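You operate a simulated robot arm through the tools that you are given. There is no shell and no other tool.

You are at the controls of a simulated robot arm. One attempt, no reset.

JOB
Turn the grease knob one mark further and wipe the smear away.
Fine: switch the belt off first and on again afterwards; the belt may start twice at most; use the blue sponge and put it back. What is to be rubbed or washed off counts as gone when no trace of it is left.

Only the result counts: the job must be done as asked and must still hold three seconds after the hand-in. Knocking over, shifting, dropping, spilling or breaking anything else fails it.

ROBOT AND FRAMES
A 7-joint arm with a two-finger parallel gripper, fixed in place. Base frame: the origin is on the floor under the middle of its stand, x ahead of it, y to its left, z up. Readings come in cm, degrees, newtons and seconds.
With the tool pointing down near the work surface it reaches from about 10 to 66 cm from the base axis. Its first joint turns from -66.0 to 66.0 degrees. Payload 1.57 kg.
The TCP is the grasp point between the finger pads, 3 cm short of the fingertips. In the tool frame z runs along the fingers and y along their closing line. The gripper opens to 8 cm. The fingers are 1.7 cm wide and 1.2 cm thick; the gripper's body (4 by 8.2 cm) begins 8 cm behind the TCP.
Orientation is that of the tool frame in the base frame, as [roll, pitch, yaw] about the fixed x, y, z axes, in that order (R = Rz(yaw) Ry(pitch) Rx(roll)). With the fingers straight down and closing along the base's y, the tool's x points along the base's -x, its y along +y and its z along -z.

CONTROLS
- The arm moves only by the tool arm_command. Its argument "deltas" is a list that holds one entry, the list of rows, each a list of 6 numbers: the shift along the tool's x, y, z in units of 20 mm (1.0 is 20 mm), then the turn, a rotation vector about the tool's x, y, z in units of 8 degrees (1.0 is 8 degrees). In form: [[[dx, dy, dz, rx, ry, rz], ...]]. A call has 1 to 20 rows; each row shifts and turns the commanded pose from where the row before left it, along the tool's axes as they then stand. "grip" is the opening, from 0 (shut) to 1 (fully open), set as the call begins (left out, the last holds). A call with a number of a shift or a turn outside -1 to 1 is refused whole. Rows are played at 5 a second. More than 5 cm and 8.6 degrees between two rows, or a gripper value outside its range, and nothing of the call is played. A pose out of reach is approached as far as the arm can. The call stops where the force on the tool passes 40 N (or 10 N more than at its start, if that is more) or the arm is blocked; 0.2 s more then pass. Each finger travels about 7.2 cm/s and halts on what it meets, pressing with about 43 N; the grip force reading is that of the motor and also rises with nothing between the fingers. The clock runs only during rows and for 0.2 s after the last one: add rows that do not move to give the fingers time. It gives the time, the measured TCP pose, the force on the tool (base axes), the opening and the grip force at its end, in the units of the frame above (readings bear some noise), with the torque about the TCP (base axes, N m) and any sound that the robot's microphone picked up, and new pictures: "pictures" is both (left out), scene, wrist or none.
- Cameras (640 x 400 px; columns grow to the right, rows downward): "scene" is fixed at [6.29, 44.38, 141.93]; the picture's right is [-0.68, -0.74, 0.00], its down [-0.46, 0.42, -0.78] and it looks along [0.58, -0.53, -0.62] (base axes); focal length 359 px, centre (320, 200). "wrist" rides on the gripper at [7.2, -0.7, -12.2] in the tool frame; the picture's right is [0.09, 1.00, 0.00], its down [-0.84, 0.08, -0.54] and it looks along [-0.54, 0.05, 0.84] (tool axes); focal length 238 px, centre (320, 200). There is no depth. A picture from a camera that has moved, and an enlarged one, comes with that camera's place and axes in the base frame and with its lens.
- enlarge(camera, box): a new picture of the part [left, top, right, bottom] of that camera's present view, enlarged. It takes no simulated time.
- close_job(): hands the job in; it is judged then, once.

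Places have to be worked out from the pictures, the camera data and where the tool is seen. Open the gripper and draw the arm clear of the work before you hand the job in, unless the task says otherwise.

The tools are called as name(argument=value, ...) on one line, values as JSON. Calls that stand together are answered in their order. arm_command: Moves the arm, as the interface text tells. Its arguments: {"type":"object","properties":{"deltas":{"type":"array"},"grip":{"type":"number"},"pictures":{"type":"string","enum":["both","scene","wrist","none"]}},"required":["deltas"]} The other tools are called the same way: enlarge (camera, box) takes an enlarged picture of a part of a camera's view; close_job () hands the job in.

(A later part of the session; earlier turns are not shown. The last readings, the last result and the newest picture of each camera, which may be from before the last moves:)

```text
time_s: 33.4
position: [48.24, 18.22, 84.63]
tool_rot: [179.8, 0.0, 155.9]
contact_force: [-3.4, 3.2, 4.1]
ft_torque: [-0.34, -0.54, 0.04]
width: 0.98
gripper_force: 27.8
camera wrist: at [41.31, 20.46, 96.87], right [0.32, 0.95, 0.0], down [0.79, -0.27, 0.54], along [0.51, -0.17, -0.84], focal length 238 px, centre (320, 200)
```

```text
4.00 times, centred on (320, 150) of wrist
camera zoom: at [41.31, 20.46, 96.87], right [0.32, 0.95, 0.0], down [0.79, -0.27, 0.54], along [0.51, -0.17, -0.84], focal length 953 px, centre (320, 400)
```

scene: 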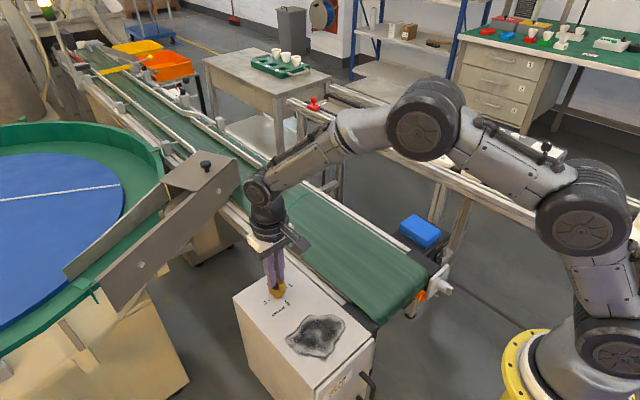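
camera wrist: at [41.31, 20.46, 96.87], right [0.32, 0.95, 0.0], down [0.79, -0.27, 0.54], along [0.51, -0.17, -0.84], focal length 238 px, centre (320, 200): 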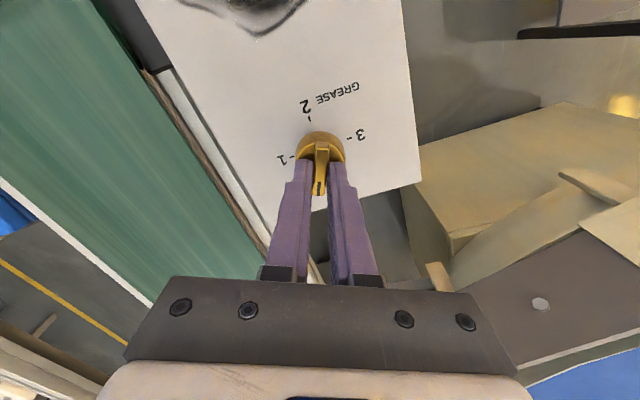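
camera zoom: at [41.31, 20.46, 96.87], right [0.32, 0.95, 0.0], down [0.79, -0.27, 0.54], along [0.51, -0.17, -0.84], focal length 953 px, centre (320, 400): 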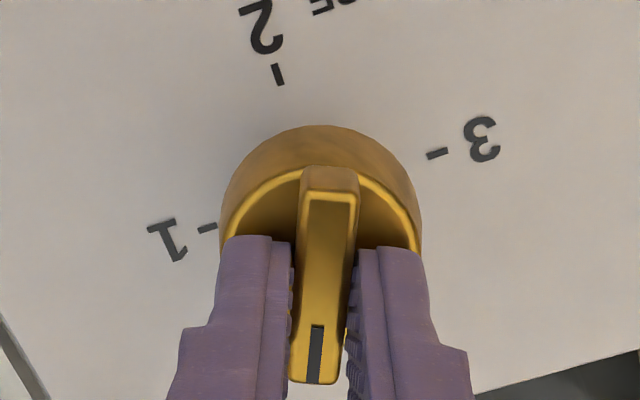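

The knob turns with the fingers and lateral loads are low. Continuing the remaining 66° to reach mark 1.

arm_command(deltas=[[[0, 0, 0, 0, 0, 0.75], [0, 0, 0, 0, 0, 0.75], [0, 0, 0, 0, 0, 0.75], [0, 0, 0, 0, 0, 0.75], [0, 0, 0, 0, 0, 0.75], [0, 0, 0, 0, 0, 0.75], [0, 0, 0, 0, 0, 0.75], [0, 0, 0, 0, 0, 0.75], [0, 0, 0, 0, 0, 0.75], [0, 0, 0, 0, 0, 0.75], [0, 0, 0, 0, 0, 0.75], [0, 0, 0, 0, 0, 0]]], pictures="both")

enlarge(camera="wrist", box=[260, 100, 380, 200])

```text
time_s: 36.0
position: [48.13, 18.15, 84.72]
tool_rot: [-179.8, -0.2, 90.0]
contact_force: [-12.7, -8.5, 14.0]
ft_torque: [-0.37, 0.31, 0.0]
width: 0.95
gripper_force: 28.0
camera wrist: at [47.39, 25.27, 96.83], right [1.0, 0.09, 0.0], down [0.08, -0.84, 0.54], along [0.05, -0.54, -0.84], focal length 238 px, centre (320, 200)
```

scene: 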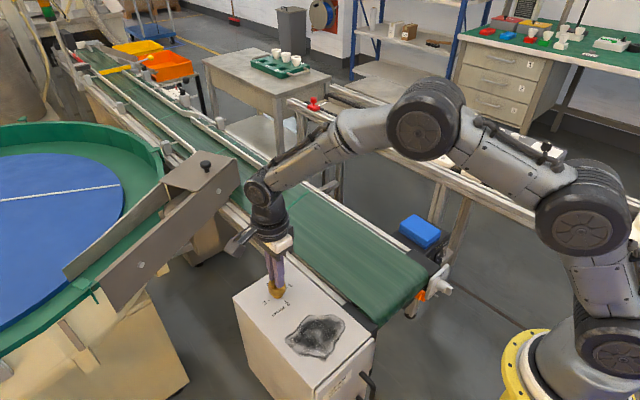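
wrist: 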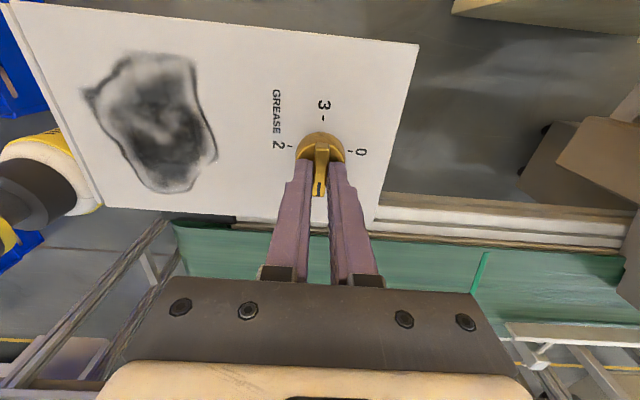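

```text
4.00 times, centred on (320, 150) of wrist
camera zoom: at [47.39, 25.27, 96.83], right [1.0, 0.09, 0.0], down [0.08, -0.84, 0.54], along [0.05, -0.54, -0.84], focal length 953 px, centre (320, 400)
```

zoom: 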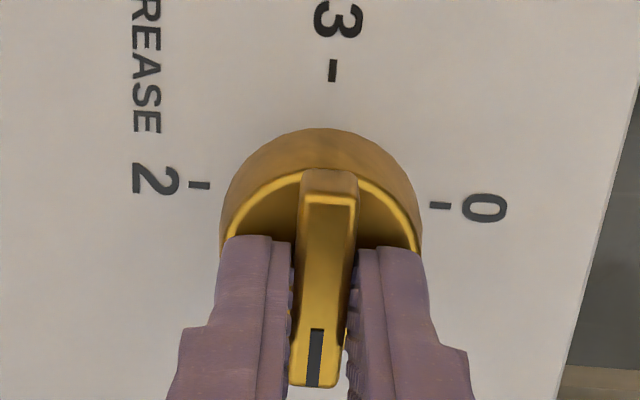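

The pointer now faces mark 1 (−y side) at exactly 90°. I'll open, rise straight up and check the setting.

arm_command(deltas=[[[0, 0, 0, 0, 0, 0], [0, 0, 0, 0, 0, 0], [0, 0, -0.2, 0, 0, 0], [0, 0, -0.6, 0, 0, 0], [0, 0, -1, 0, 0, 0], [0, 0, -1, 0, 0, 0], [0, 0, -1, 0, 0, 0], [0, 0, -1, 0, 0, 0], [0, 0, 0, 0, 0, 0]]], grip=0.31, pictures="both")

enlarge(camera="wrist", box=[260, 80, 380, 170])

enlarge(camera="scene", box=[230, 250, 350, 350])

```text
time_s: 38.0
position: [48.18, 18.17, 94.27]
tool_rot: [179.9, -0.1, 90.1]
contact_force: [0.1, -0.5, -0.1]
ft_torque: [0.02, 0.01, -0.02]
width: 2.46
gripper_force: 0.0
camera wrist: at [47.51, 25.33, 106.38], right [1.0, 0.09, 0.0], down [0.08, -0.84, 0.54], along [0.05, -0.54, -0.84], focal length 238 px, centre (320, 200)
```

scene: 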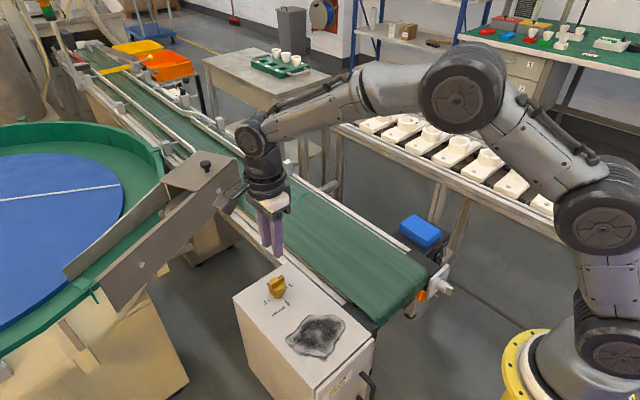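
wrist: 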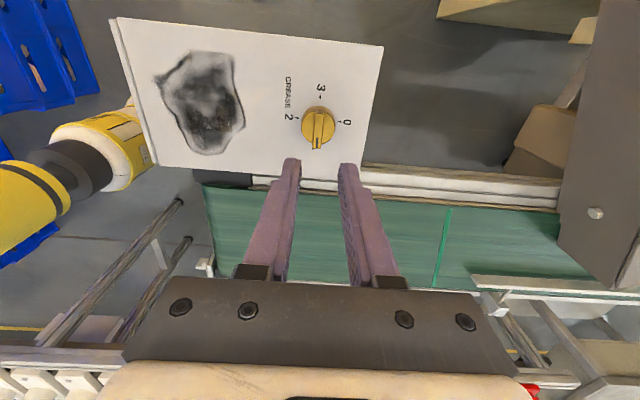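

```text
4.44 times, centred on (320, 125) of wrist
camera zoom: at [47.51, 25.33, 106.38], right [1.0, 0.09, 0.0], down [0.08, -0.84, 0.54], along [0.05, -0.54, -0.84], focal length 1059 px, centre (320, 533)
```

zoom: 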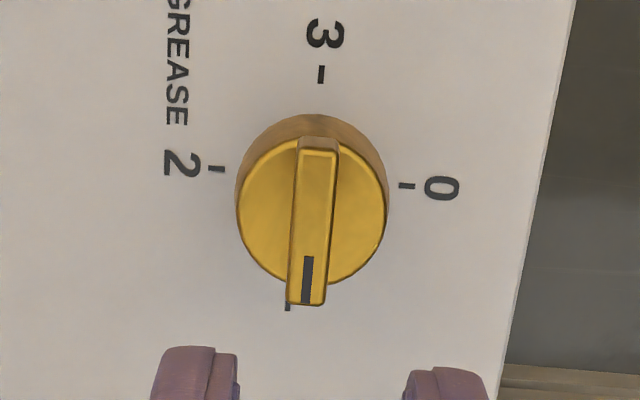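

```text
4.00 times, centred on (290, 300) of scene
camera zoom: at [6.29, 44.38, 141.93], right [-0.68, -0.74, 0.0], down [-0.46, 0.42, -0.78], along [0.58, -0.53, -0.62], focal length 1438 px, centre (440, -200)
```

zoom: 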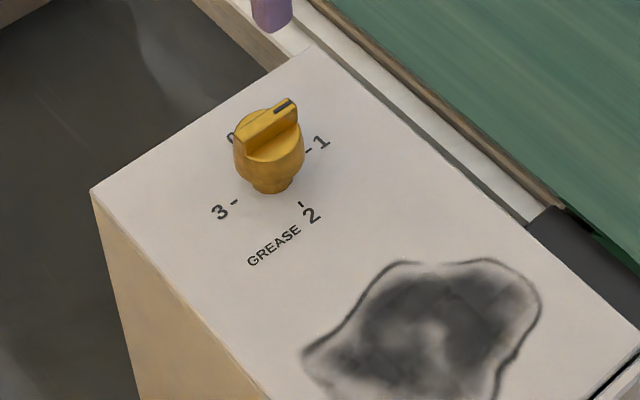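

The knob's pointer is right at mark 1. Next is the blue sponge: I'll turn the wrist back and travel over the belt to look at the sponge from above.

arm_command(deltas=[[[0, 0, 0, 0, 0, -1], [0, 0, 0, 0, 0, -1], [0, 0, 0, 0, 0, -1], [0, 0, 0, 0, 0, -1], [0, 0, 0, 0, 0, -1], [0, 0, 0, 0, 0, -1], [0, 0, 0, 0, 0, -1], [0, 0, 0, 0, 0, -1], [0, 0, 0, 0, 0, -1], [0, 0, 0, 0, 0, -1], [0, 0, 0, 0, 0, -1], [0, 0, 0, 0, 0, -0.25], [0.43, -1, 0, 0, 0, 0], [0.43, -1, 0, 0, 0, 0], [0.43, -1, 0, 0, 0, 0], [0.43, -1, 0, 0, 0, 0], [0.43, -1, 0, 0, 0, 0], [0.43, -1, 0, 0, 0, 0], [0.43, -1, 0, 0, 0, 0], [0.43, -1, 0, 0, 0, 0]]], grip=1, pictures="wrist")

arm_command(deltas=[[[0.43, -1, 0, 0, 0, 0], [0.43, -1, 0, 0, 0, 0], [0.43, -1, 0, 0, 0, 0], [0.43, -1, 0, 0, 0, 0], [0.43, -1, 0, 0, 0, 0], [0.43, -1, 0, 0, 0, 0], [0.43, -1, 0, 0, 0, 0], [0.43, -1, 0, 0, 0, 0], [0.43, -1, 0, 0, 0, 0], [0.43, -1, 0, 0, 0, 0], [0.43, -1, 0, 0, 0, 0], [0.43, -1, 0, 0, 0, 0], [0.43, -1, 0, 0, 0, 0], [0.43, -1, 0, 0, 0, 0], [0.43, -1, 0, 0, 0, 0], [0, 0, 0, 0, 0, 0]]], pictures="both")

enlarge(camera="wrist", box=[240, 80, 420, 220])

```text
time_s: 42.2
position: [41.21, 2.14, 94.22]
tool_rot: [179.9, 0.2, 180.0]
contact_force: [-0.3, -1.2, 0.6]
ft_torque: [-0.03, 0.0, -0.02]
width: 8.0
gripper_force: 0.0
camera wrist: at [34.08, 1.44, 106.47], right [-0.09, 1.0, 0.0], down [0.84, 0.08, 0.54], along [0.54, 0.05, -0.84], focal length 238 px, centre (320, 200)
```

wrist: 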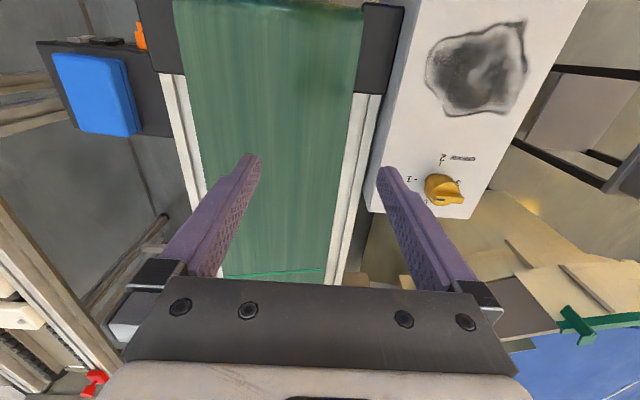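

```text
time_s: 45.6
position: [28.25, -27.75, 94.06]
tool_rot: [179.8, 0.1, 180.0]
contact_force: [0.3, 0.2, -1.2]
ft_torque: [0.01, -0.05, -0.03]
width: 7.98
gripper_force: 0.0
camera wrist: at [21.03, -28.55, 106.33], right [-0.09, 1.0, 0.0], down [0.84, 0.08, 0.54], along [0.54, 0.05, -0.84], focal length 238 px, centre (320, 200)
```

scene: 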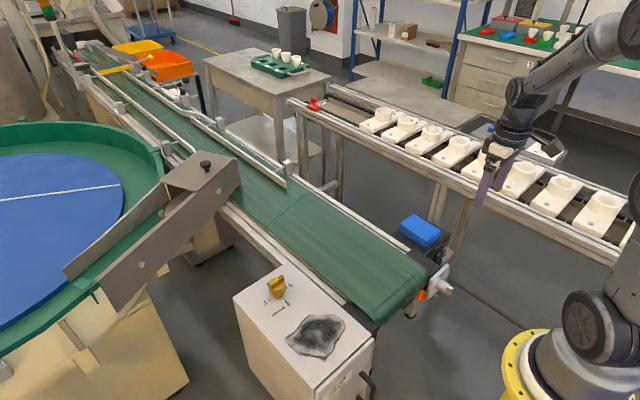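
wrist: 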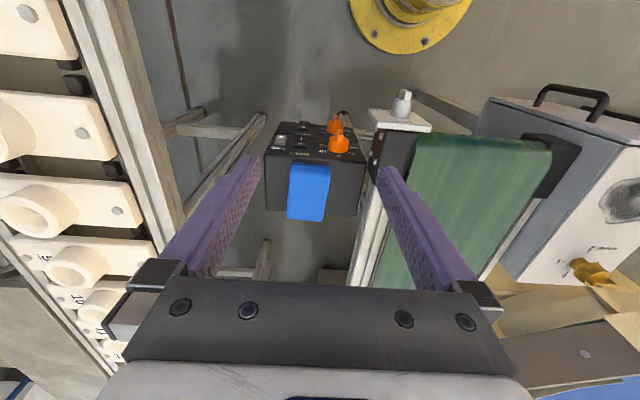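

```text
2.86 times, centred on (330, 150) of wrist
camera zoom: at [21.03, -28.55, 106.33], right [-0.09, 1.0, 0.0], down [0.84, 0.08, 0.54], along [0.54, 0.05, -0.84], focal length 681 px, centre (291, 343)
```

zoom: 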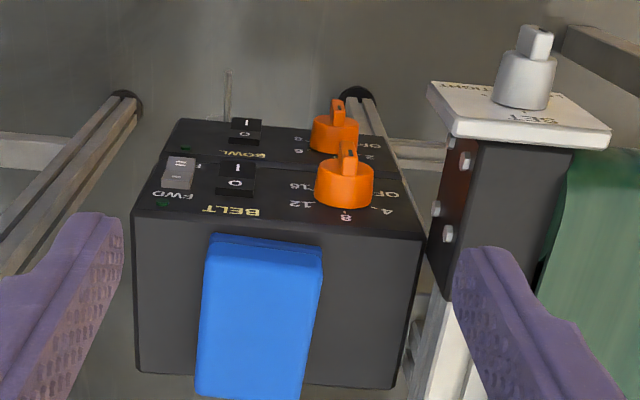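

The sponge is aligned with the box to within a couple of degrees. I'll drop closer and centre it in the wrist view to measure it exactly before picking it up.

arm_command(deltas=[[[-0.59, 0, 1, 0, 0, 0], [-0.59, 0, 1, 0, 0, 0], [-0.59, 0, 1, 0, 0, 0], [-0.59, 0, 1, 0, 0, 0], [0, 0, 0, 0, 0, 0]]], pictures="wrist")

enlarge(camera="wrist", box=[250, 130, 410, 260])

enlarge(camera="scene", box=[380, 200, 480, 280])

```text
time_s: 46.8
position: [32.98, -27.82, 86.15]
tool_rot: [179.9, 0.1, -180.0]
contact_force: [0.7, -0.2, 0.3]
ft_torque: [0.04, -0.01, 0.02]
width: 7.97
gripper_force: 0.1
camera wrist: at [25.81, -28.55, 98.34], right [-0.09, 1.0, 0.0], down [0.84, 0.08, 0.54], along [0.54, 0.05, -0.84], focal length 238 px, centre (320, 200)
```

wrist: 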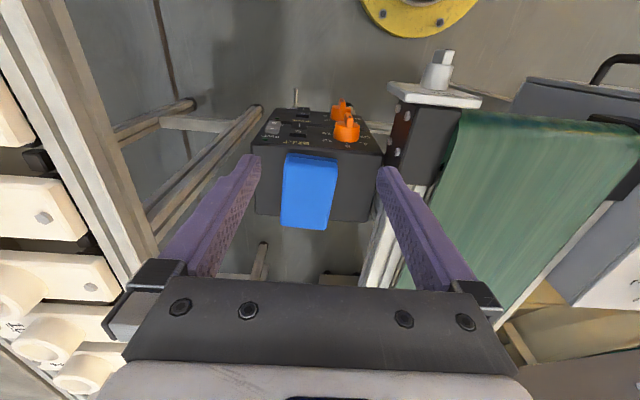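

```text
3.08 times, centred on (330, 195) of wrist
camera zoom: at [25.81, -28.55, 98.34], right [-0.09, 1.0, 0.0], down [0.84, 0.08, 0.54], along [0.54, 0.05, -0.84], focal length 733 px, centre (289, 215)
```

zoom: 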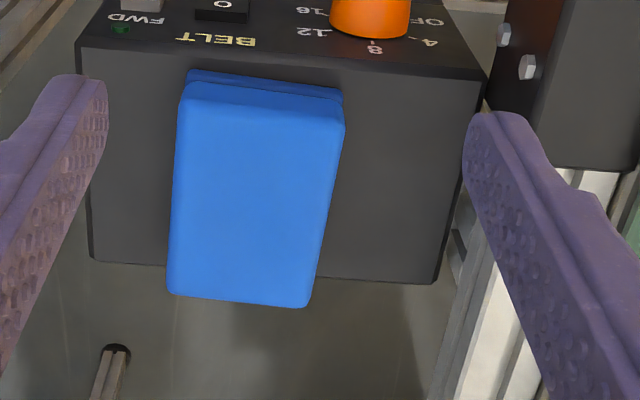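

```text
5.00 times, centred on (430, 240) of scene
camera zoom: at [6.29, 44.38, 141.93], right [-0.68, -0.74, 0.0], down [-0.46, 0.42, -0.78], along [0.58, -0.53, -0.62], focal length 1797 px, centre (-230, 0)
```

zoom: 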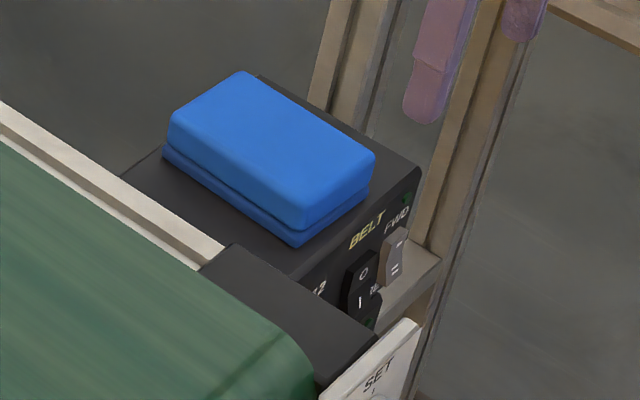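

From this view the sponge spans x≈38.2–48.2, y≈−32 to −25.4 with its top near z 71.3, on the box top at z 68.4; its centre is (43.2, −28.7) and it is turned about −2.6°. I'll align above it with the fingers fully open and check.

arm_command(deltas=[[[-0.85, -0.073, 0, 0, 0, 0], [-0.85, -0.073, 0, 0, 0, 0], [-0.85, -0.073, 0, 0, 0, 0], [-0.85, -0.073, 0, 0, 0, 0], [-0.85, -0.073, 0, 0, 0, 0], [-0.85, -0.073, 0, 0, 0, 0], [0, 0, 0, 0, 0, 0.325], [0, 0, 0.9, 0, 0, 0], [0, 0, 0.9, 0, 0, 0], [0, 0, 0.9, 0, 0, 0], [0, 0, 0.9, 0, 0, 0], [0, 0, 0, 0, 0, 0]]], pictures="both")

enlarge(camera="wrist", box=[200, 100, 440, 290])

enlarge(camera="scene", box=[380, 180, 480, 280])

```text
time_s: 49.4
position: [43.32, -28.62, 79.22]
tool_rot: [179.8, 0.1, 177.4]
contact_force: [0.4, -0.5, -0.8]
ft_torque: [0.02, -0.02, 0.01]
width: 8.01
gripper_force: 0.1
camera wrist: at [36.03, -29.07, 91.29], right [-0.05, 1.0, 0.0], down [0.84, 0.04, 0.54], along [0.54, 0.03, -0.84], focal length 238 px, centre (320, 200)
```

scene: 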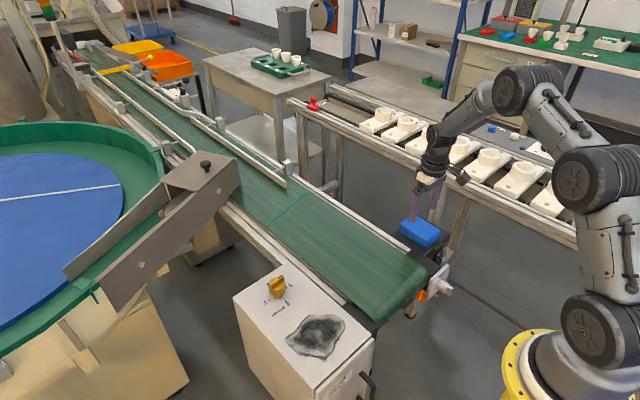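
wrist: 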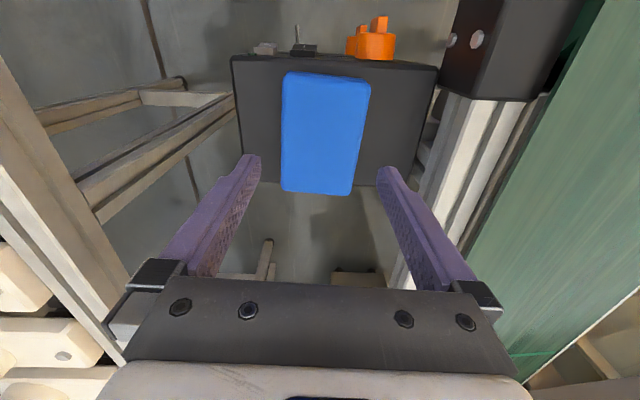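

```text
2.11 times, centred on (320, 195) of wrist
camera zoom: at [36.03, -29.07, 91.29], right [-0.05, 1.0, 0.0], down [0.84, 0.04, 0.54], along [0.54, 0.03, -0.84], focal length 502 px, centre (320, 210)
```

zoom: 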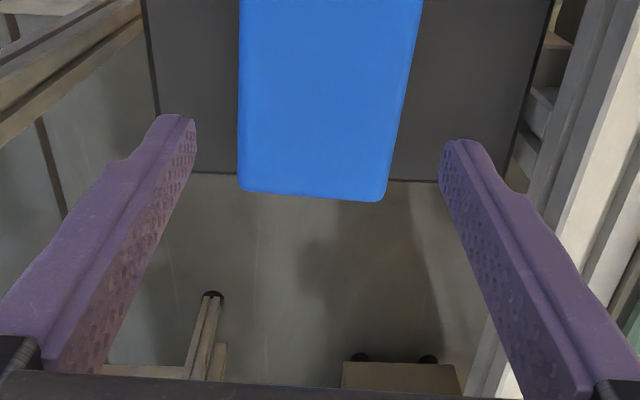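

```text
4.00 times, centred on (430, 230) of scene
camera zoom: at [6.29, 44.38, 141.93], right [-0.68, -0.74, 0.0], down [-0.46, 0.42, -0.78], along [0.58, -0.53, -0.62], focal length 1438 px, centre (-120, 80)
```

zoom: 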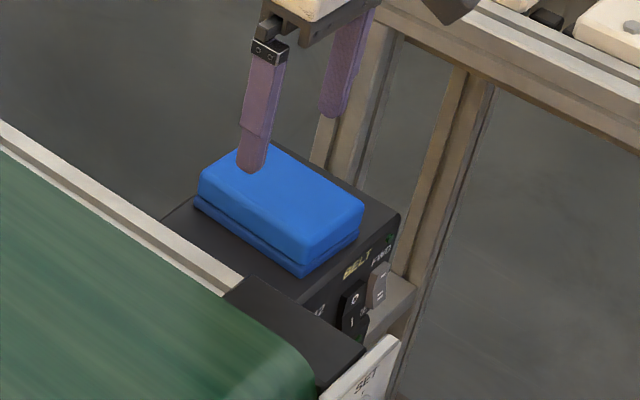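

The tool axis hits the sponge within a millimetre of its width centre; I'll trim 3 mm in x and 0.8° in yaw, then descend so the tips just pass the sponge's top edge and check clearance.

arm_command(deltas=[[[0.15, 0.03, 0, 0, 0, -0.1], [0, 0, 0.9, 0, 0, 0], [0, 0, 0.9, 0, 0, 0], [0, 0, 0.85, 0, 0, 0], [0, 0, 0, 0, 0, 0]]], pictures="both")

enlarge(camera="wrist", box=[200, 100, 440, 290])

enlarge(camera="scene", box=[380, 180, 480, 280])

```text
time_s: 50.6
position: [42.99, -28.67, 73.6]
tool_rot: [179.9, 0.2, 178.3]
contact_force: [0.1, 0.1, 0.5]
ft_torque: [0.02, 0.03, 0.01]
width: 8.01
gripper_force: 0.0
camera wrist: at [35.78, -29.15, 85.85], right [-0.06, 1.0, 0.0], down [0.84, 0.05, 0.54], along [0.54, 0.03, -0.84], focal length 238 px, centre (320, 200)
```

scene: 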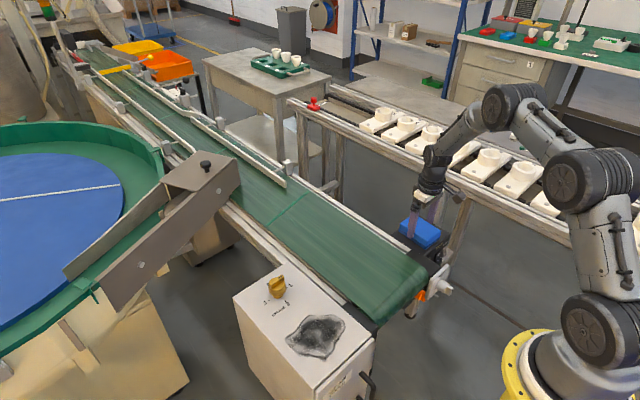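
wrist: 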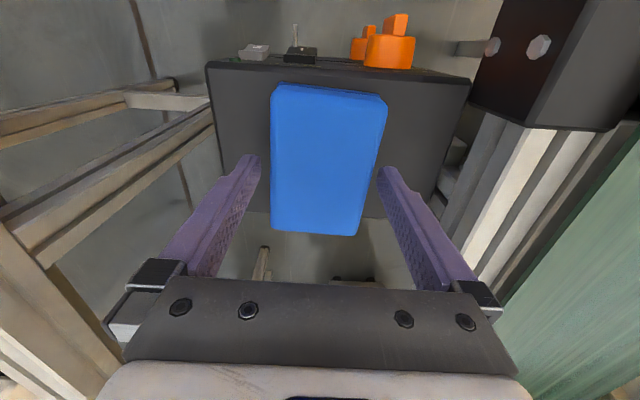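

```text
2.11 times, centred on (320, 195) of wrist
camera zoom: at [35.78, -29.15, 85.85], right [-0.06, 1.0, 0.0], down [0.84, 0.05, 0.54], along [0.54, 0.03, -0.84], focal length 502 px, centre (320, 210)
```

zoom: 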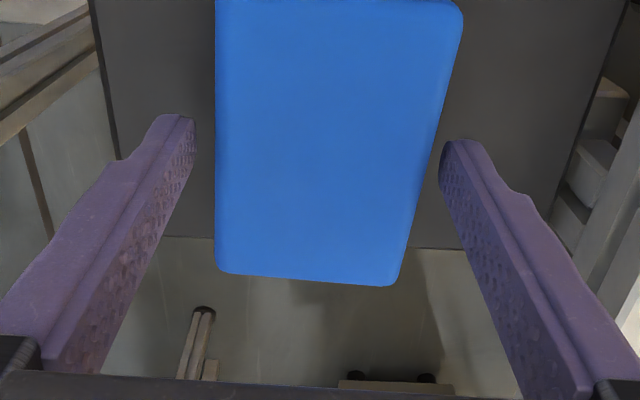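

```text
4.00 times, centred on (430, 230) of scene
camera zoom: at [6.29, 44.38, 141.93], right [-0.68, -0.74, 0.0], down [-0.46, 0.42, -0.78], along [0.58, -0.53, -0.62], focal length 1438 px, centre (-120, 80)
```

zoom: 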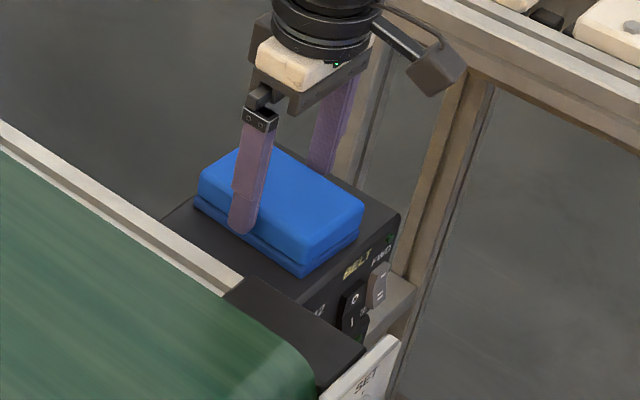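

Fingers straddle the sponge evenly. Lowering another 1 cm (tips ~1.2 cm above the box) and closing gently on it.

arm_command(deltas=[[[0, 0, 0.25, 0, 0, 0], [0, 0, 0.25, 0, 0, 0], [0, 0, 0, 0, 0, 0]]], pictures="none")

arm_command(deltas=[[[0, 0, 0, 0, 0, 0], [0, 0, 0, 0, 0, 0], [0, 0, 0, 0, 0, 0], [0, 0, 0, 0, 0, 0]]], grip=0.7, pictures="both")

enlarge(camera="wrist", box=[200, 80, 440, 290])

```text
time_s: 51.4
position: [42.94, -28.61, 72.67]
tool_rot: [179.9, 0.2, 178.2]
contact_force: [0.2, 0.0, -0.3]
ft_torque: [0.0, 0.04, -0.01]
width: 8.0
gripper_force: 0.0
```

```text
time_s: 52.4
position: [42.96, -28.62, 72.75]
tool_rot: [179.9, 0.1, 178.2]
contact_force: [0.1, 0.0, -0.2]
ft_torque: [0.0, 0.03, -0.03]
width: 6.61
gripper_force: 42.7
camera wrist: at [35.81, -29.13, 84.84], right [-0.06, 1.0, 0.0], down [0.84, 0.05, 0.54], along [0.54, 0.03, -0.84], focal length 238 px, centre (320, 200)
```

scene: 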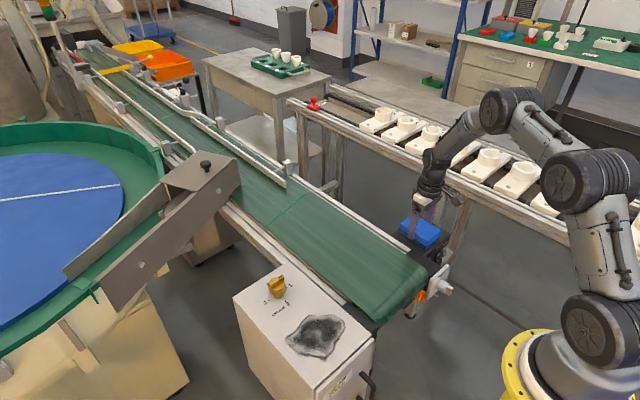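
wrist: 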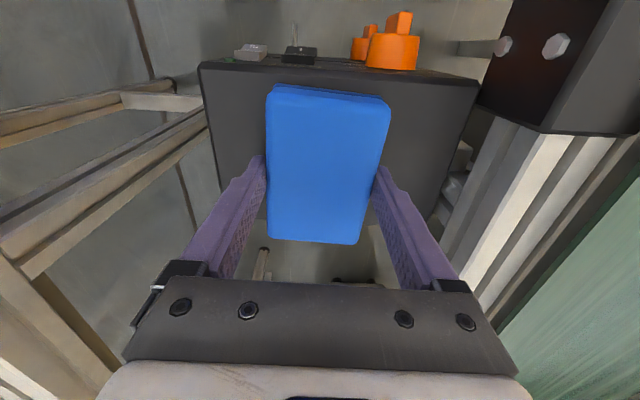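

```text
1.90 times, centred on (320, 185) of wrist
camera zoom: at [35.81, -29.13, 84.84], right [-0.06, 1.0, 0.0], down [0.84, 0.05, 0.54], along [0.54, 0.03, -0.84], focal length 454 px, centre (320, 229)
```

zoom: 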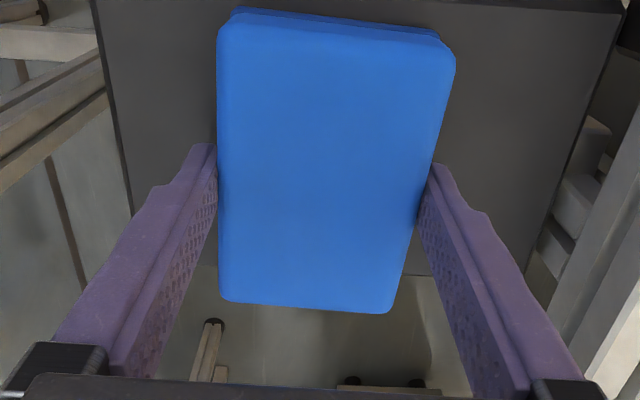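

The sponge is held (6.61 cm, 43 N). I'll note this spot (TCP 42.95, −28.62, z 72.7, yaw 178.2) for putting it back. Lifting it straight up now.

arm_command(deltas=[[[0, 0, -0.3, 0, 0, 0], [0, 0, -0.6, 0, 0, 0], [0, 0, -1, 0, 0, 0], [0, 0, -1, 0, 0, 0], [0, 0, -1, 0, 0, 0], [0, 0, -1, 0, 0, 0], [0, 0, -1, 0, 0, 0], [0, 0, -1, 0, 0, 0], [0, 0, -1, 0, 0, 0], [0, 0, -1, 0, 0, 0], [0, 0, -1, 0, 0, 0], [0, 0, 0, 0, 0, 0]]], pictures="both")

```text
time_s: 55.0
position: [43.03, -28.68, 92.26]
tool_rot: [179.9, 0.1, 178.3]
contact_force: [-0.4, -0.5, -0.4]
ft_torque: [-0.04, -0.01, -0.02]
width: 5.62
gripper_force: 0.1
camera wrist: at [35.92, -29.13, 104.46], right [-0.06, 1.0, 0.0], down [0.84, 0.05, 0.54], along [0.54, 0.03, -0.84], focal length 238 px, centre (320, 200)
```

scene: 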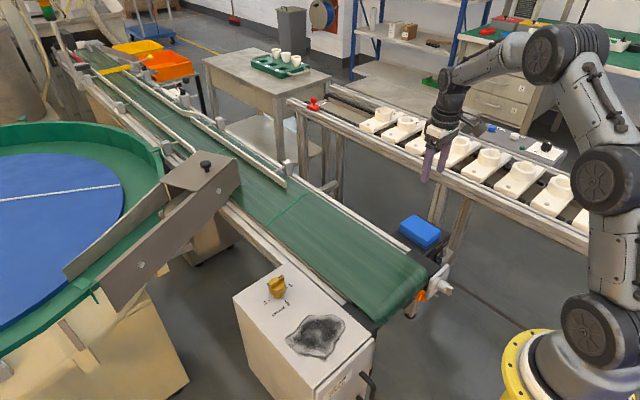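
wrist: 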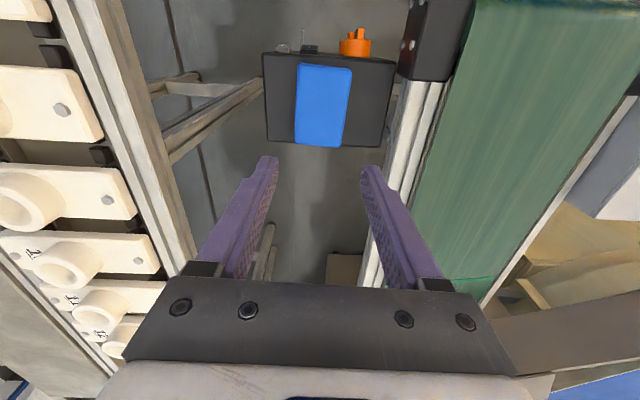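

The grip slipped and the sponge stayed behind; the fingers went on to 5.6 cm. I'll check whether the sponge moved.

enlarge(camera="wrist", box=[250, 30, 410, 160])

enlarge(camera="scene", box=[380, 200, 480, 280])

```text
3.08 times, centred on (330, 95) of wrist
camera zoom: at [35.92, -29.13, 104.46], right [-0.06, 1.0, 0.0], down [0.84, 0.05, 0.54], along [0.54, 0.03, -0.84], focal length 733 px, centre (289, 523)
```

zoom: 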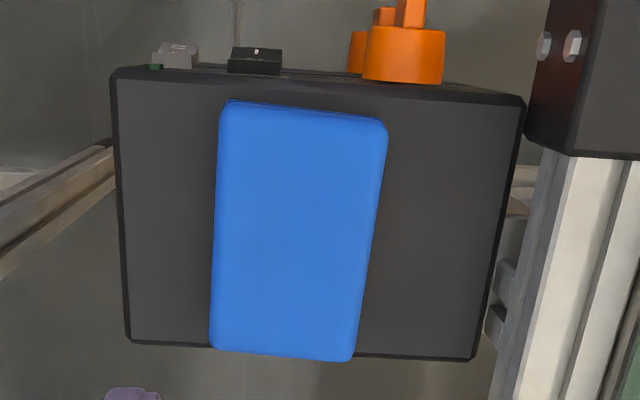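

```text
5.00 times, centred on (430, 240) of scene
camera zoom: at [6.29, 44.38, 141.93], right [-0.68, -0.74, 0.0], down [-0.46, 0.42, -0.78], along [0.58, -0.53, -0.62], focal length 1797 px, centre (-230, 0)
```

zoom: 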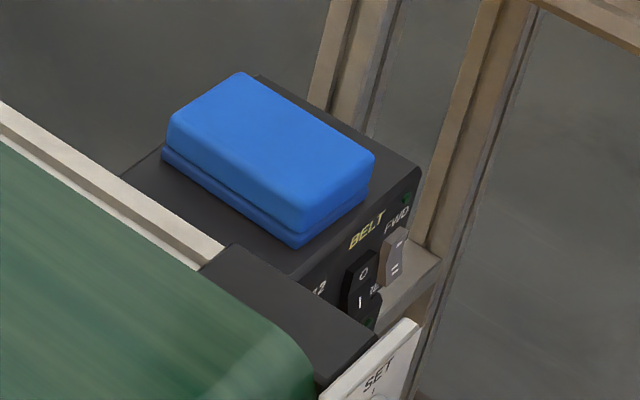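

The sponge is still in its place. The tips probably only had its upper edge, so I'll reopen, go back down about 0.7 cm deeper than before, and close with the full closing command, then test with a small lift.

arm_command(deltas=[[[0, 0, 1, 0, 0, 0], [0.03, 0.02, 1, 0, 0, 0], [0, 0, 1, 0, 0, 0], [0, 0, 1, 0, 0, 0], [0, 0, 1, 0, 0, 0], [0, 0, 1, 0, 0, 0], [0, 0, 1, 0, 0, 0], [0, 0, 1, 0, 0, 0], [0, 0, 0.8, 0, 0, 0], [0, 0, 0.6, 0, 0, 0], [0, 0, 0.4, 0, 0, 0], [0, 0, 0.3, 0, 0, 0], [0, 0, 0, 0, 0, 0]]], grip=1, pictures="both")

enlarge(camera="scene", box=[380, 200, 480, 280])

```text
time_s: 57.8
position: [42.92, -28.53, 72.29]
tool_rot: [179.9, 0.1, 178.2]
contact_force: [-0.2, -0.9, 1.0]
ft_torque: [0.0, 0.0, -0.03]
width: 7.97
gripper_force: 0.1
camera wrist: at [35.71, -29.02, 84.41], right [-0.06, 1.0, 0.0], down [0.84, 0.05, 0.54], along [0.54, 0.03, -0.84], focal length 238 px, centre (320, 200)
```

scene: 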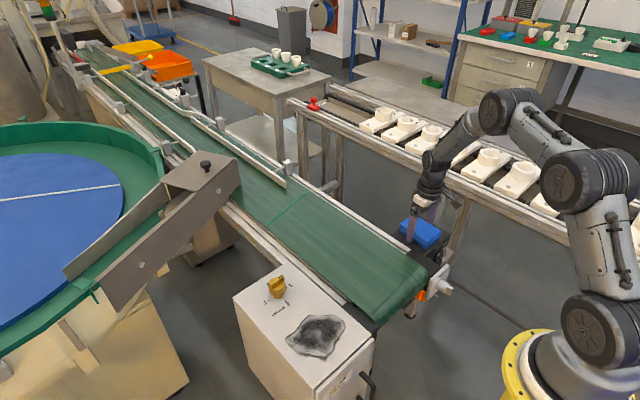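
wrist: 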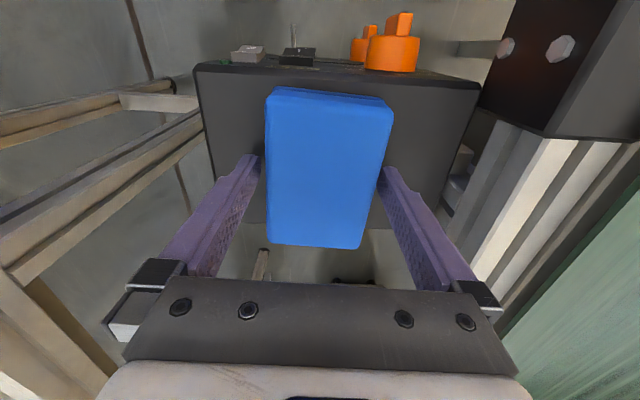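

```text
5.00 times, centred on (430, 240) of scene
camera zoom: at [6.29, 44.38, 141.93], right [-0.68, -0.74, 0.0], down [-0.46, 0.42, -0.78], along [0.58, -0.53, -0.62], focal length 1797 px, centre (-230, 0)
```

zoom: 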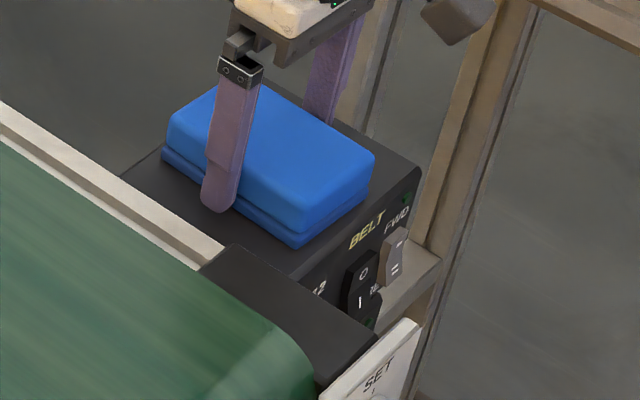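

TCP is at z 72.29, well down beside the sponge. Lowering another 4 mm, then closing fully.

arm_command(deltas=[[[0, -0.02, 0.2, 0, 0, 0], [0, 0, 0, 0, 0, 0]]], pictures="none")

arm_command(deltas=[[[0, 0, 0, 0, 0, 0], [0, 0, 0, 0, 0, 0], [0, 0, 0, 0, 0, 0], [0, 0, 0, 0, 0, 0], [0, 0, 0, 0, 0, 0]]], grip=0, pictures="both")

enlarge(camera="wrist", box=[200, 80, 440, 290])

enlarge(camera="scene", box=[380, 200, 480, 280])

```text
time_s: 58.4
position: [42.85, -28.52, 71.81]
tool_rot: [179.9, 0.1, 178.2]
contact_force: [-0.3, -0.5, 0.3]
ft_torque: [-0.01, 0.01, 0.01]
width: 7.99
gripper_force: 0.1
```

```text
time_s: 59.6
position: [43.0, -28.59, 71.89]
tool_rot: [179.9, 0.1, 178.3]
contact_force: [0.3, -0.7, -0.3]
ft_torque: [0.01, -0.02, 0.02]
width: 6.64
gripper_force: 42.7
camera wrist: at [35.71, -29.07, 84.05], right [-0.06, 1.0, 0.0], down [0.84, 0.05, 0.54], along [0.54, 0.03, -0.84], focal length 238 px, centre (320, 200)
```

scene: 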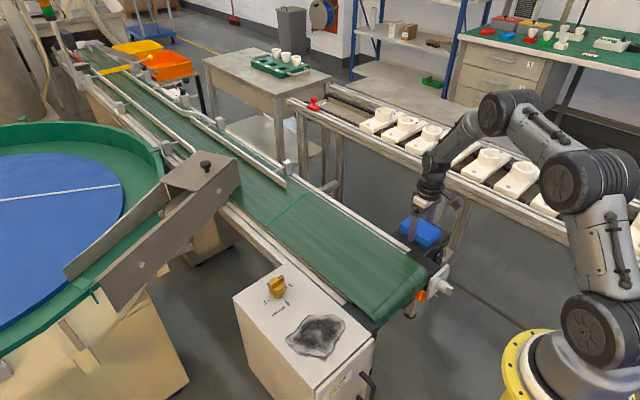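
wrist: 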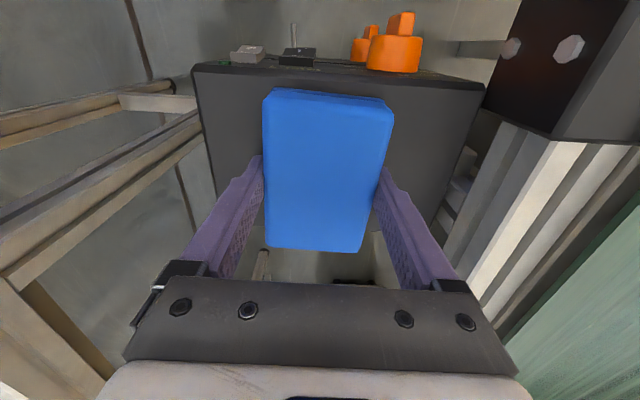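

```text
1.90 times, centred on (320, 185) of wrist
camera zoom: at [35.71, -29.07, 84.05], right [-0.06, 1.0, 0.0], down [0.84, 0.05, 0.54], along [0.54, 0.03, -0.84], focal length 454 px, centre (320, 229)
```

zoom: 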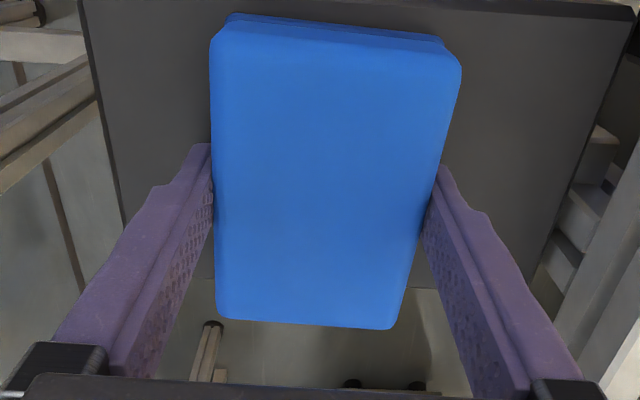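

```text
5.00 times, centred on (430, 240) of scene
camera zoom: at [6.29, 44.38, 141.93], right [-0.68, -0.74, 0.0], down [-0.46, 0.42, -0.78], along [0.58, -0.53, -0.62], focal length 1797 px, centre (-230, 0)
```

zoom: 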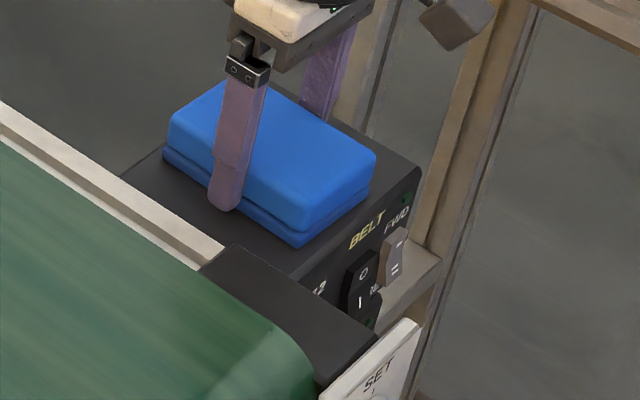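

Gripped at 6.64 cm. I'll test with a slow 1 cm lift.

arm_command(deltas=[[[0, 0, -0.05, 0, 0, 0], [0, 0, -0.1, 0, 0, 0], [0, 0, -0.1, 0, 0, 0], [0, 0, -0.1, 0, 0, 0], [0, 0, -0.15, 0, 0, 0], [0, 0, 0, 0, 0, 0]]], pictures="both")

enlarge(camera="scene", box=[380, 200, 480, 280])

enlarge(camera="wrist", box=[200, 60, 440, 290])

```text
time_s: 61.0
position: [42.97, -28.55, 72.84]
tool_rot: [179.9, 0.1, 178.2]
contact_force: [-0.5, 0.5, 0.4]
ft_torque: [0.0, 0.01, 0.01]
width: 6.65
gripper_force: 42.6
camera wrist: at [35.68, -29.08, 85.07], right [-0.06, 1.0, 0.0], down [0.84, 0.05, 0.54], along [0.54, 0.03, -0.84], focal length 238 px, centre (320, 200)
```

scene: 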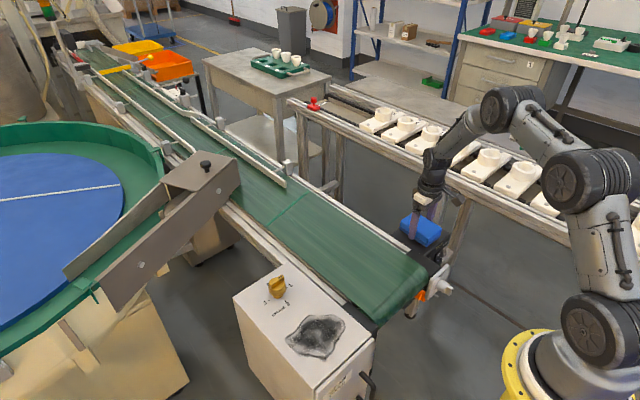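
wrist: 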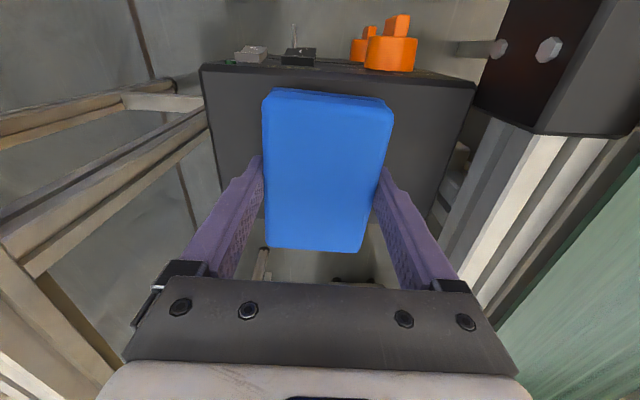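

```text
5.00 times, centred on (430, 240) of scene
camera zoom: at [6.29, 44.38, 141.93], right [-0.68, -0.74, 0.0], down [-0.46, 0.42, -0.78], along [0.58, -0.53, -0.62], focal length 1797 px, centre (-230, 0)
```

zoom: 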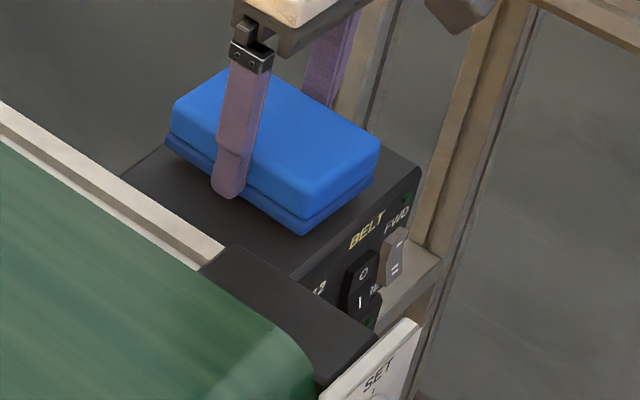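

```text
1.74 times, centred on (320, 175) of wrist
camera zoom: at [35.68, -29.08, 85.07], right [-0.06, 1.0, 0.0], down [0.84, 0.05, 0.54], along [0.54, 0.03, -0.84], focal length 414 px, centre (320, 244)
```

zoom: 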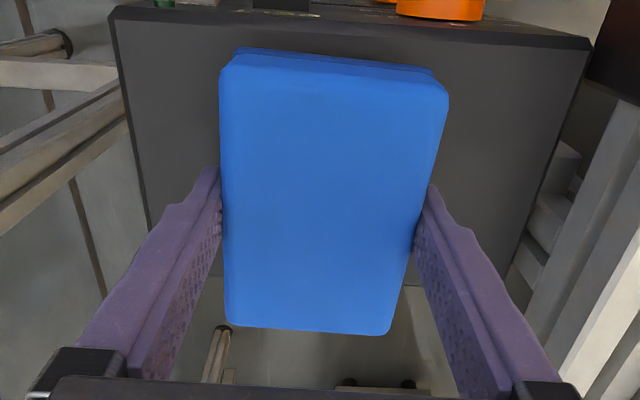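

The sponge came up with the gripper (same place in the wrist view, box dropping away). I'll lift on to z≈90 and carry it across toward the cabinet.

arm_command(deltas=[[[0, 0, -0.3, 0, 0, 0], [0, 0, -0.5, 0, 0, 0], [0, 0, -0.7, 0, 0, 0], [0, 0, -0.8, 0, 0, 0], [0, 0, -0.9, 0, 0, 0], [0, 0, -0.9, 0, 0, 0], [0, 0, -0.9, 0, 0, 0], [0, 0, -0.9, 0, 0, 0], [0, 0, -0.9, 0, 0, 0], [0, 0, -0.8, 0, 0, 0], [0, 0, -0.7, 0, 0, 0], [0, 0, -0.3, 0, 0, 0], [0.06, 0.3, 0, 0, 0, 0], [0.12, 0.6, 0, 0, 0, 0], [0.18, 0.8, 0, 0, 0, 0], [0.18, 0.8, 0, 0, 0, 0], [0.18, 0.8, 0, 0, 0, 0], [0.18, 0.8, 0, 0, 0, 0], [0.18, 0.8, 0, 0, 0, 0]]], pictures="wrist")

```text
time_s: 65.0
position: [40.99, -18.85, 90.09]
tool_rot: [179.9, 0.1, 178.2]
contact_force: [0.3, -1.0, 0.2]
ft_torque: [0.0, 0.01, 0.02]
width: 6.64
gripper_force: 42.8
camera wrist: at [33.81, -19.29, 102.32], right [-0.06, 1.0, 0.0], down [0.84, 0.05, 0.54], along [0.54, 0.03, -0.84], focal length 238 px, centre (320, 200)
```

wrist: 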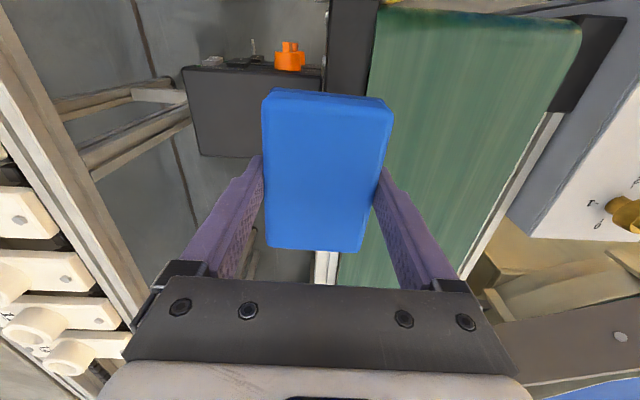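

The sponge is holding firmly. Continuing across to hover above the smear at about (35, 18).

arm_command(deltas=[[[0.1, 0.5, 0, 0, 0, 0], [0.188, 0.964, 0, 0, 0, 0], [0.188, 0.964, 0, 0, 0, 0], [0.188, 0.964, 0, 0, 0, 0], [0.188, 0.964, 0, 0, 0, 0], [0.188, 0.964, 0, 0, 0, 0], [0.188, 0.964, 0, 0, 0, 0], [0.188, 0.964, 0, 0, 0, 0], [0.188, 0.964, 0, 0, 0, 0], [0.188, 0.964, 0, 0, 0, 0], [0.188, 0.964, 0, 0, 0, 0], [0.188, 0.964, 0, 0, 0, 0], [0.188, 0.964, 0, 0, 0, 0], [0.188, 0.964, 0, 0, 0, 0], [0.188, 0.964, 0, 0, 0, 0], [0.188, 0.964, 0, 0, 0, 0], [0.188, 0.964, 0, 0, 0, 0], [0.188, 0.964, 0, 0, 0, 0], [0.188, 0.964, 0, 0, 0, 0], [0.1, 0.5, 0, 0, 0, 0]]], pictures="both")

enlarge(camera="scene", box=[220, 230, 400, 400])

```text
time_s: 69.2
position: [34.99, 18.16, 90.25]
tool_rot: [179.9, 0.2, 178.1]
contact_force: [-0.4, 0.4, -0.2]
ft_torque: [0.01, -0.02, -0.02]
width: 6.63
gripper_force: 42.9
camera wrist: at [27.81, 17.6, 102.39], right [-0.06, 1.0, 0.0], down [0.84, 0.05, 0.54], along [0.54, 0.03, -0.84], focal length 238 px, centre (320, 200)
```

scene: 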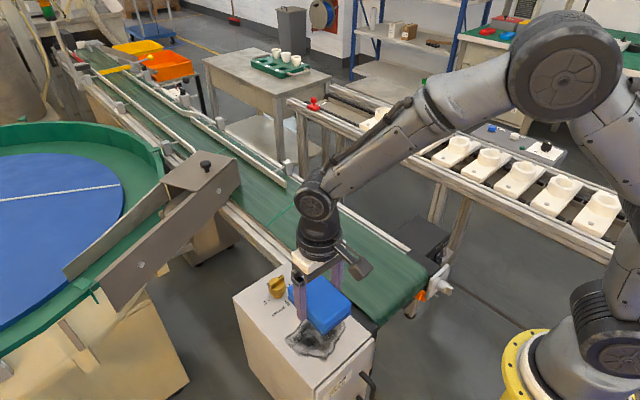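
wrist: 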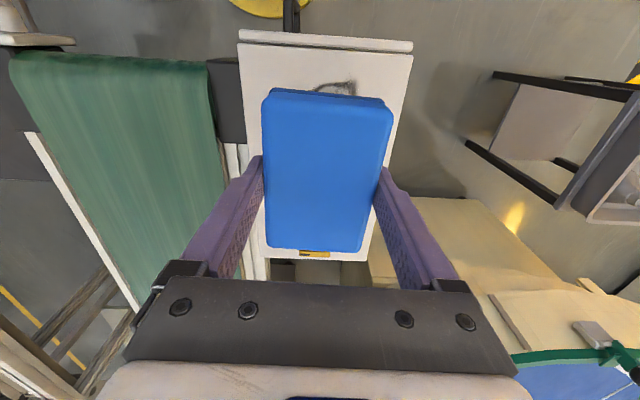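

```text
2.35 times, centred on (310, 315) of scene
camera zoom: at [6.29, 44.38, 141.93], right [-0.68, -0.74, 0.0], down [-0.46, 0.42, -0.78], along [0.58, -0.53, -0.62], focal length 846 px, centre (344, -71)
```

zoom: 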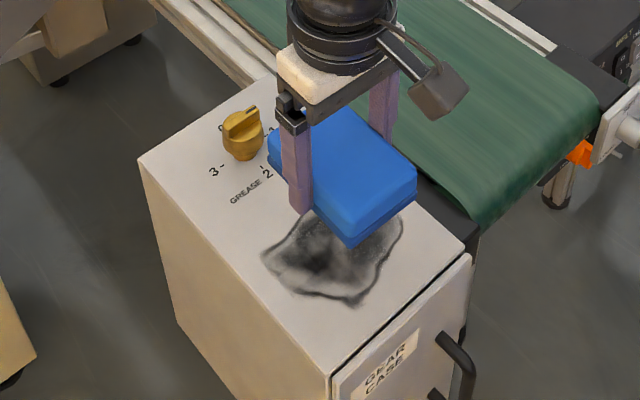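

The sponge hovers over the smear; the cabinet's near edge is at x≈27.7 and the smear spans about x 29.5–40, y 12.2–24.2. I'll shift to x≈33.5 and lower toward the surface.

arm_command(deltas=[[[0.4, 0, 0.5, 0, 0, 0], [0.35, 0, 0.8, 0, 0, 0], [0, 0, 0.8, 0, 0, 0], [0, 0, 0.8, 0, 0, 0], [0, 0, 0.7, 0, 0, 0], [0, 0, 0.4, 0, 0, 0], [0, 0, 0.2, 0, 0, 0], [0, 0, 0, 0, 0, 0]]], pictures="both")

enlarge(camera="scene", box=[240, 250, 400, 390])

```text
time_s: 71.0
position: [33.55, 18.22, 81.78]
tool_rot: [179.9, 0.1, 178.2]
contact_force: [-0.1, -0.5, 0.1]
ft_torque: [-0.03, 0.0, 0.01]
width: 6.65
gripper_force: 43.4
camera wrist: at [26.38, 17.75, 93.91], right [-0.06, 1.0, 0.0], down [0.84, 0.05, 0.54], along [0.54, 0.03, -0.84], focal length 238 px, centre (320, 200)
```

scene: 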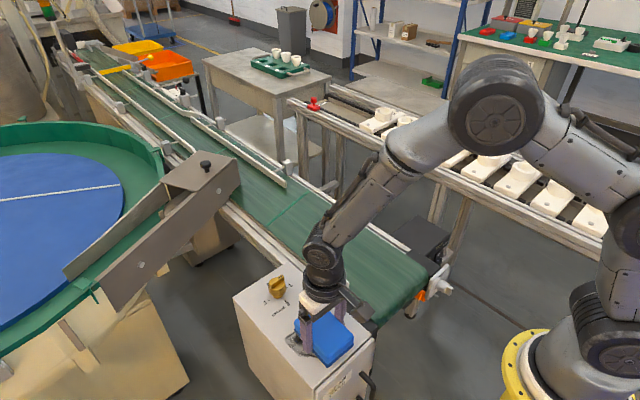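
wrist: 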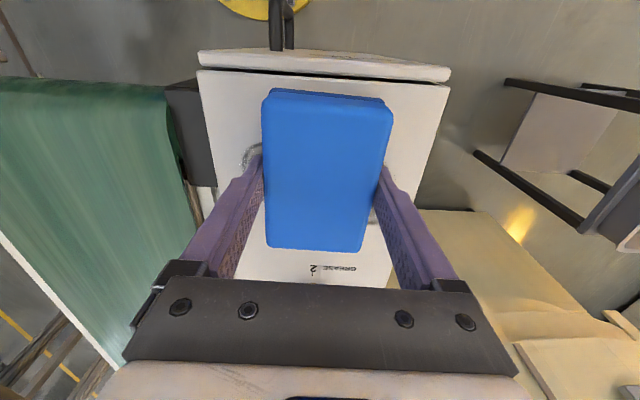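

```text
2.86 times, centred on (320, 320) of scene
camera zoom: at [6.29, 44.38, 141.93], right [-0.68, -0.74, 0.0], down [-0.46, 0.42, -0.78], along [0.58, -0.53, -0.62], focal length 1027 px, centre (320, -143)
```

zoom: 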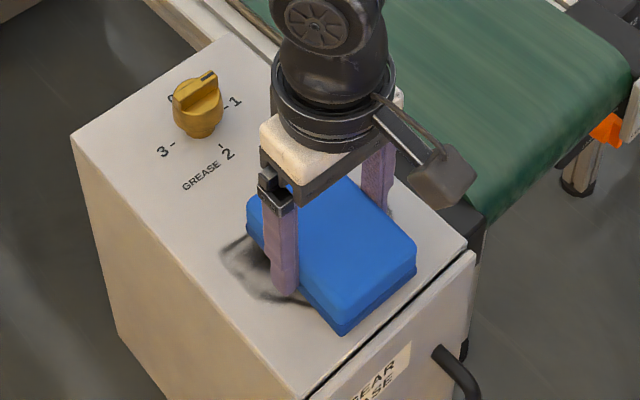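

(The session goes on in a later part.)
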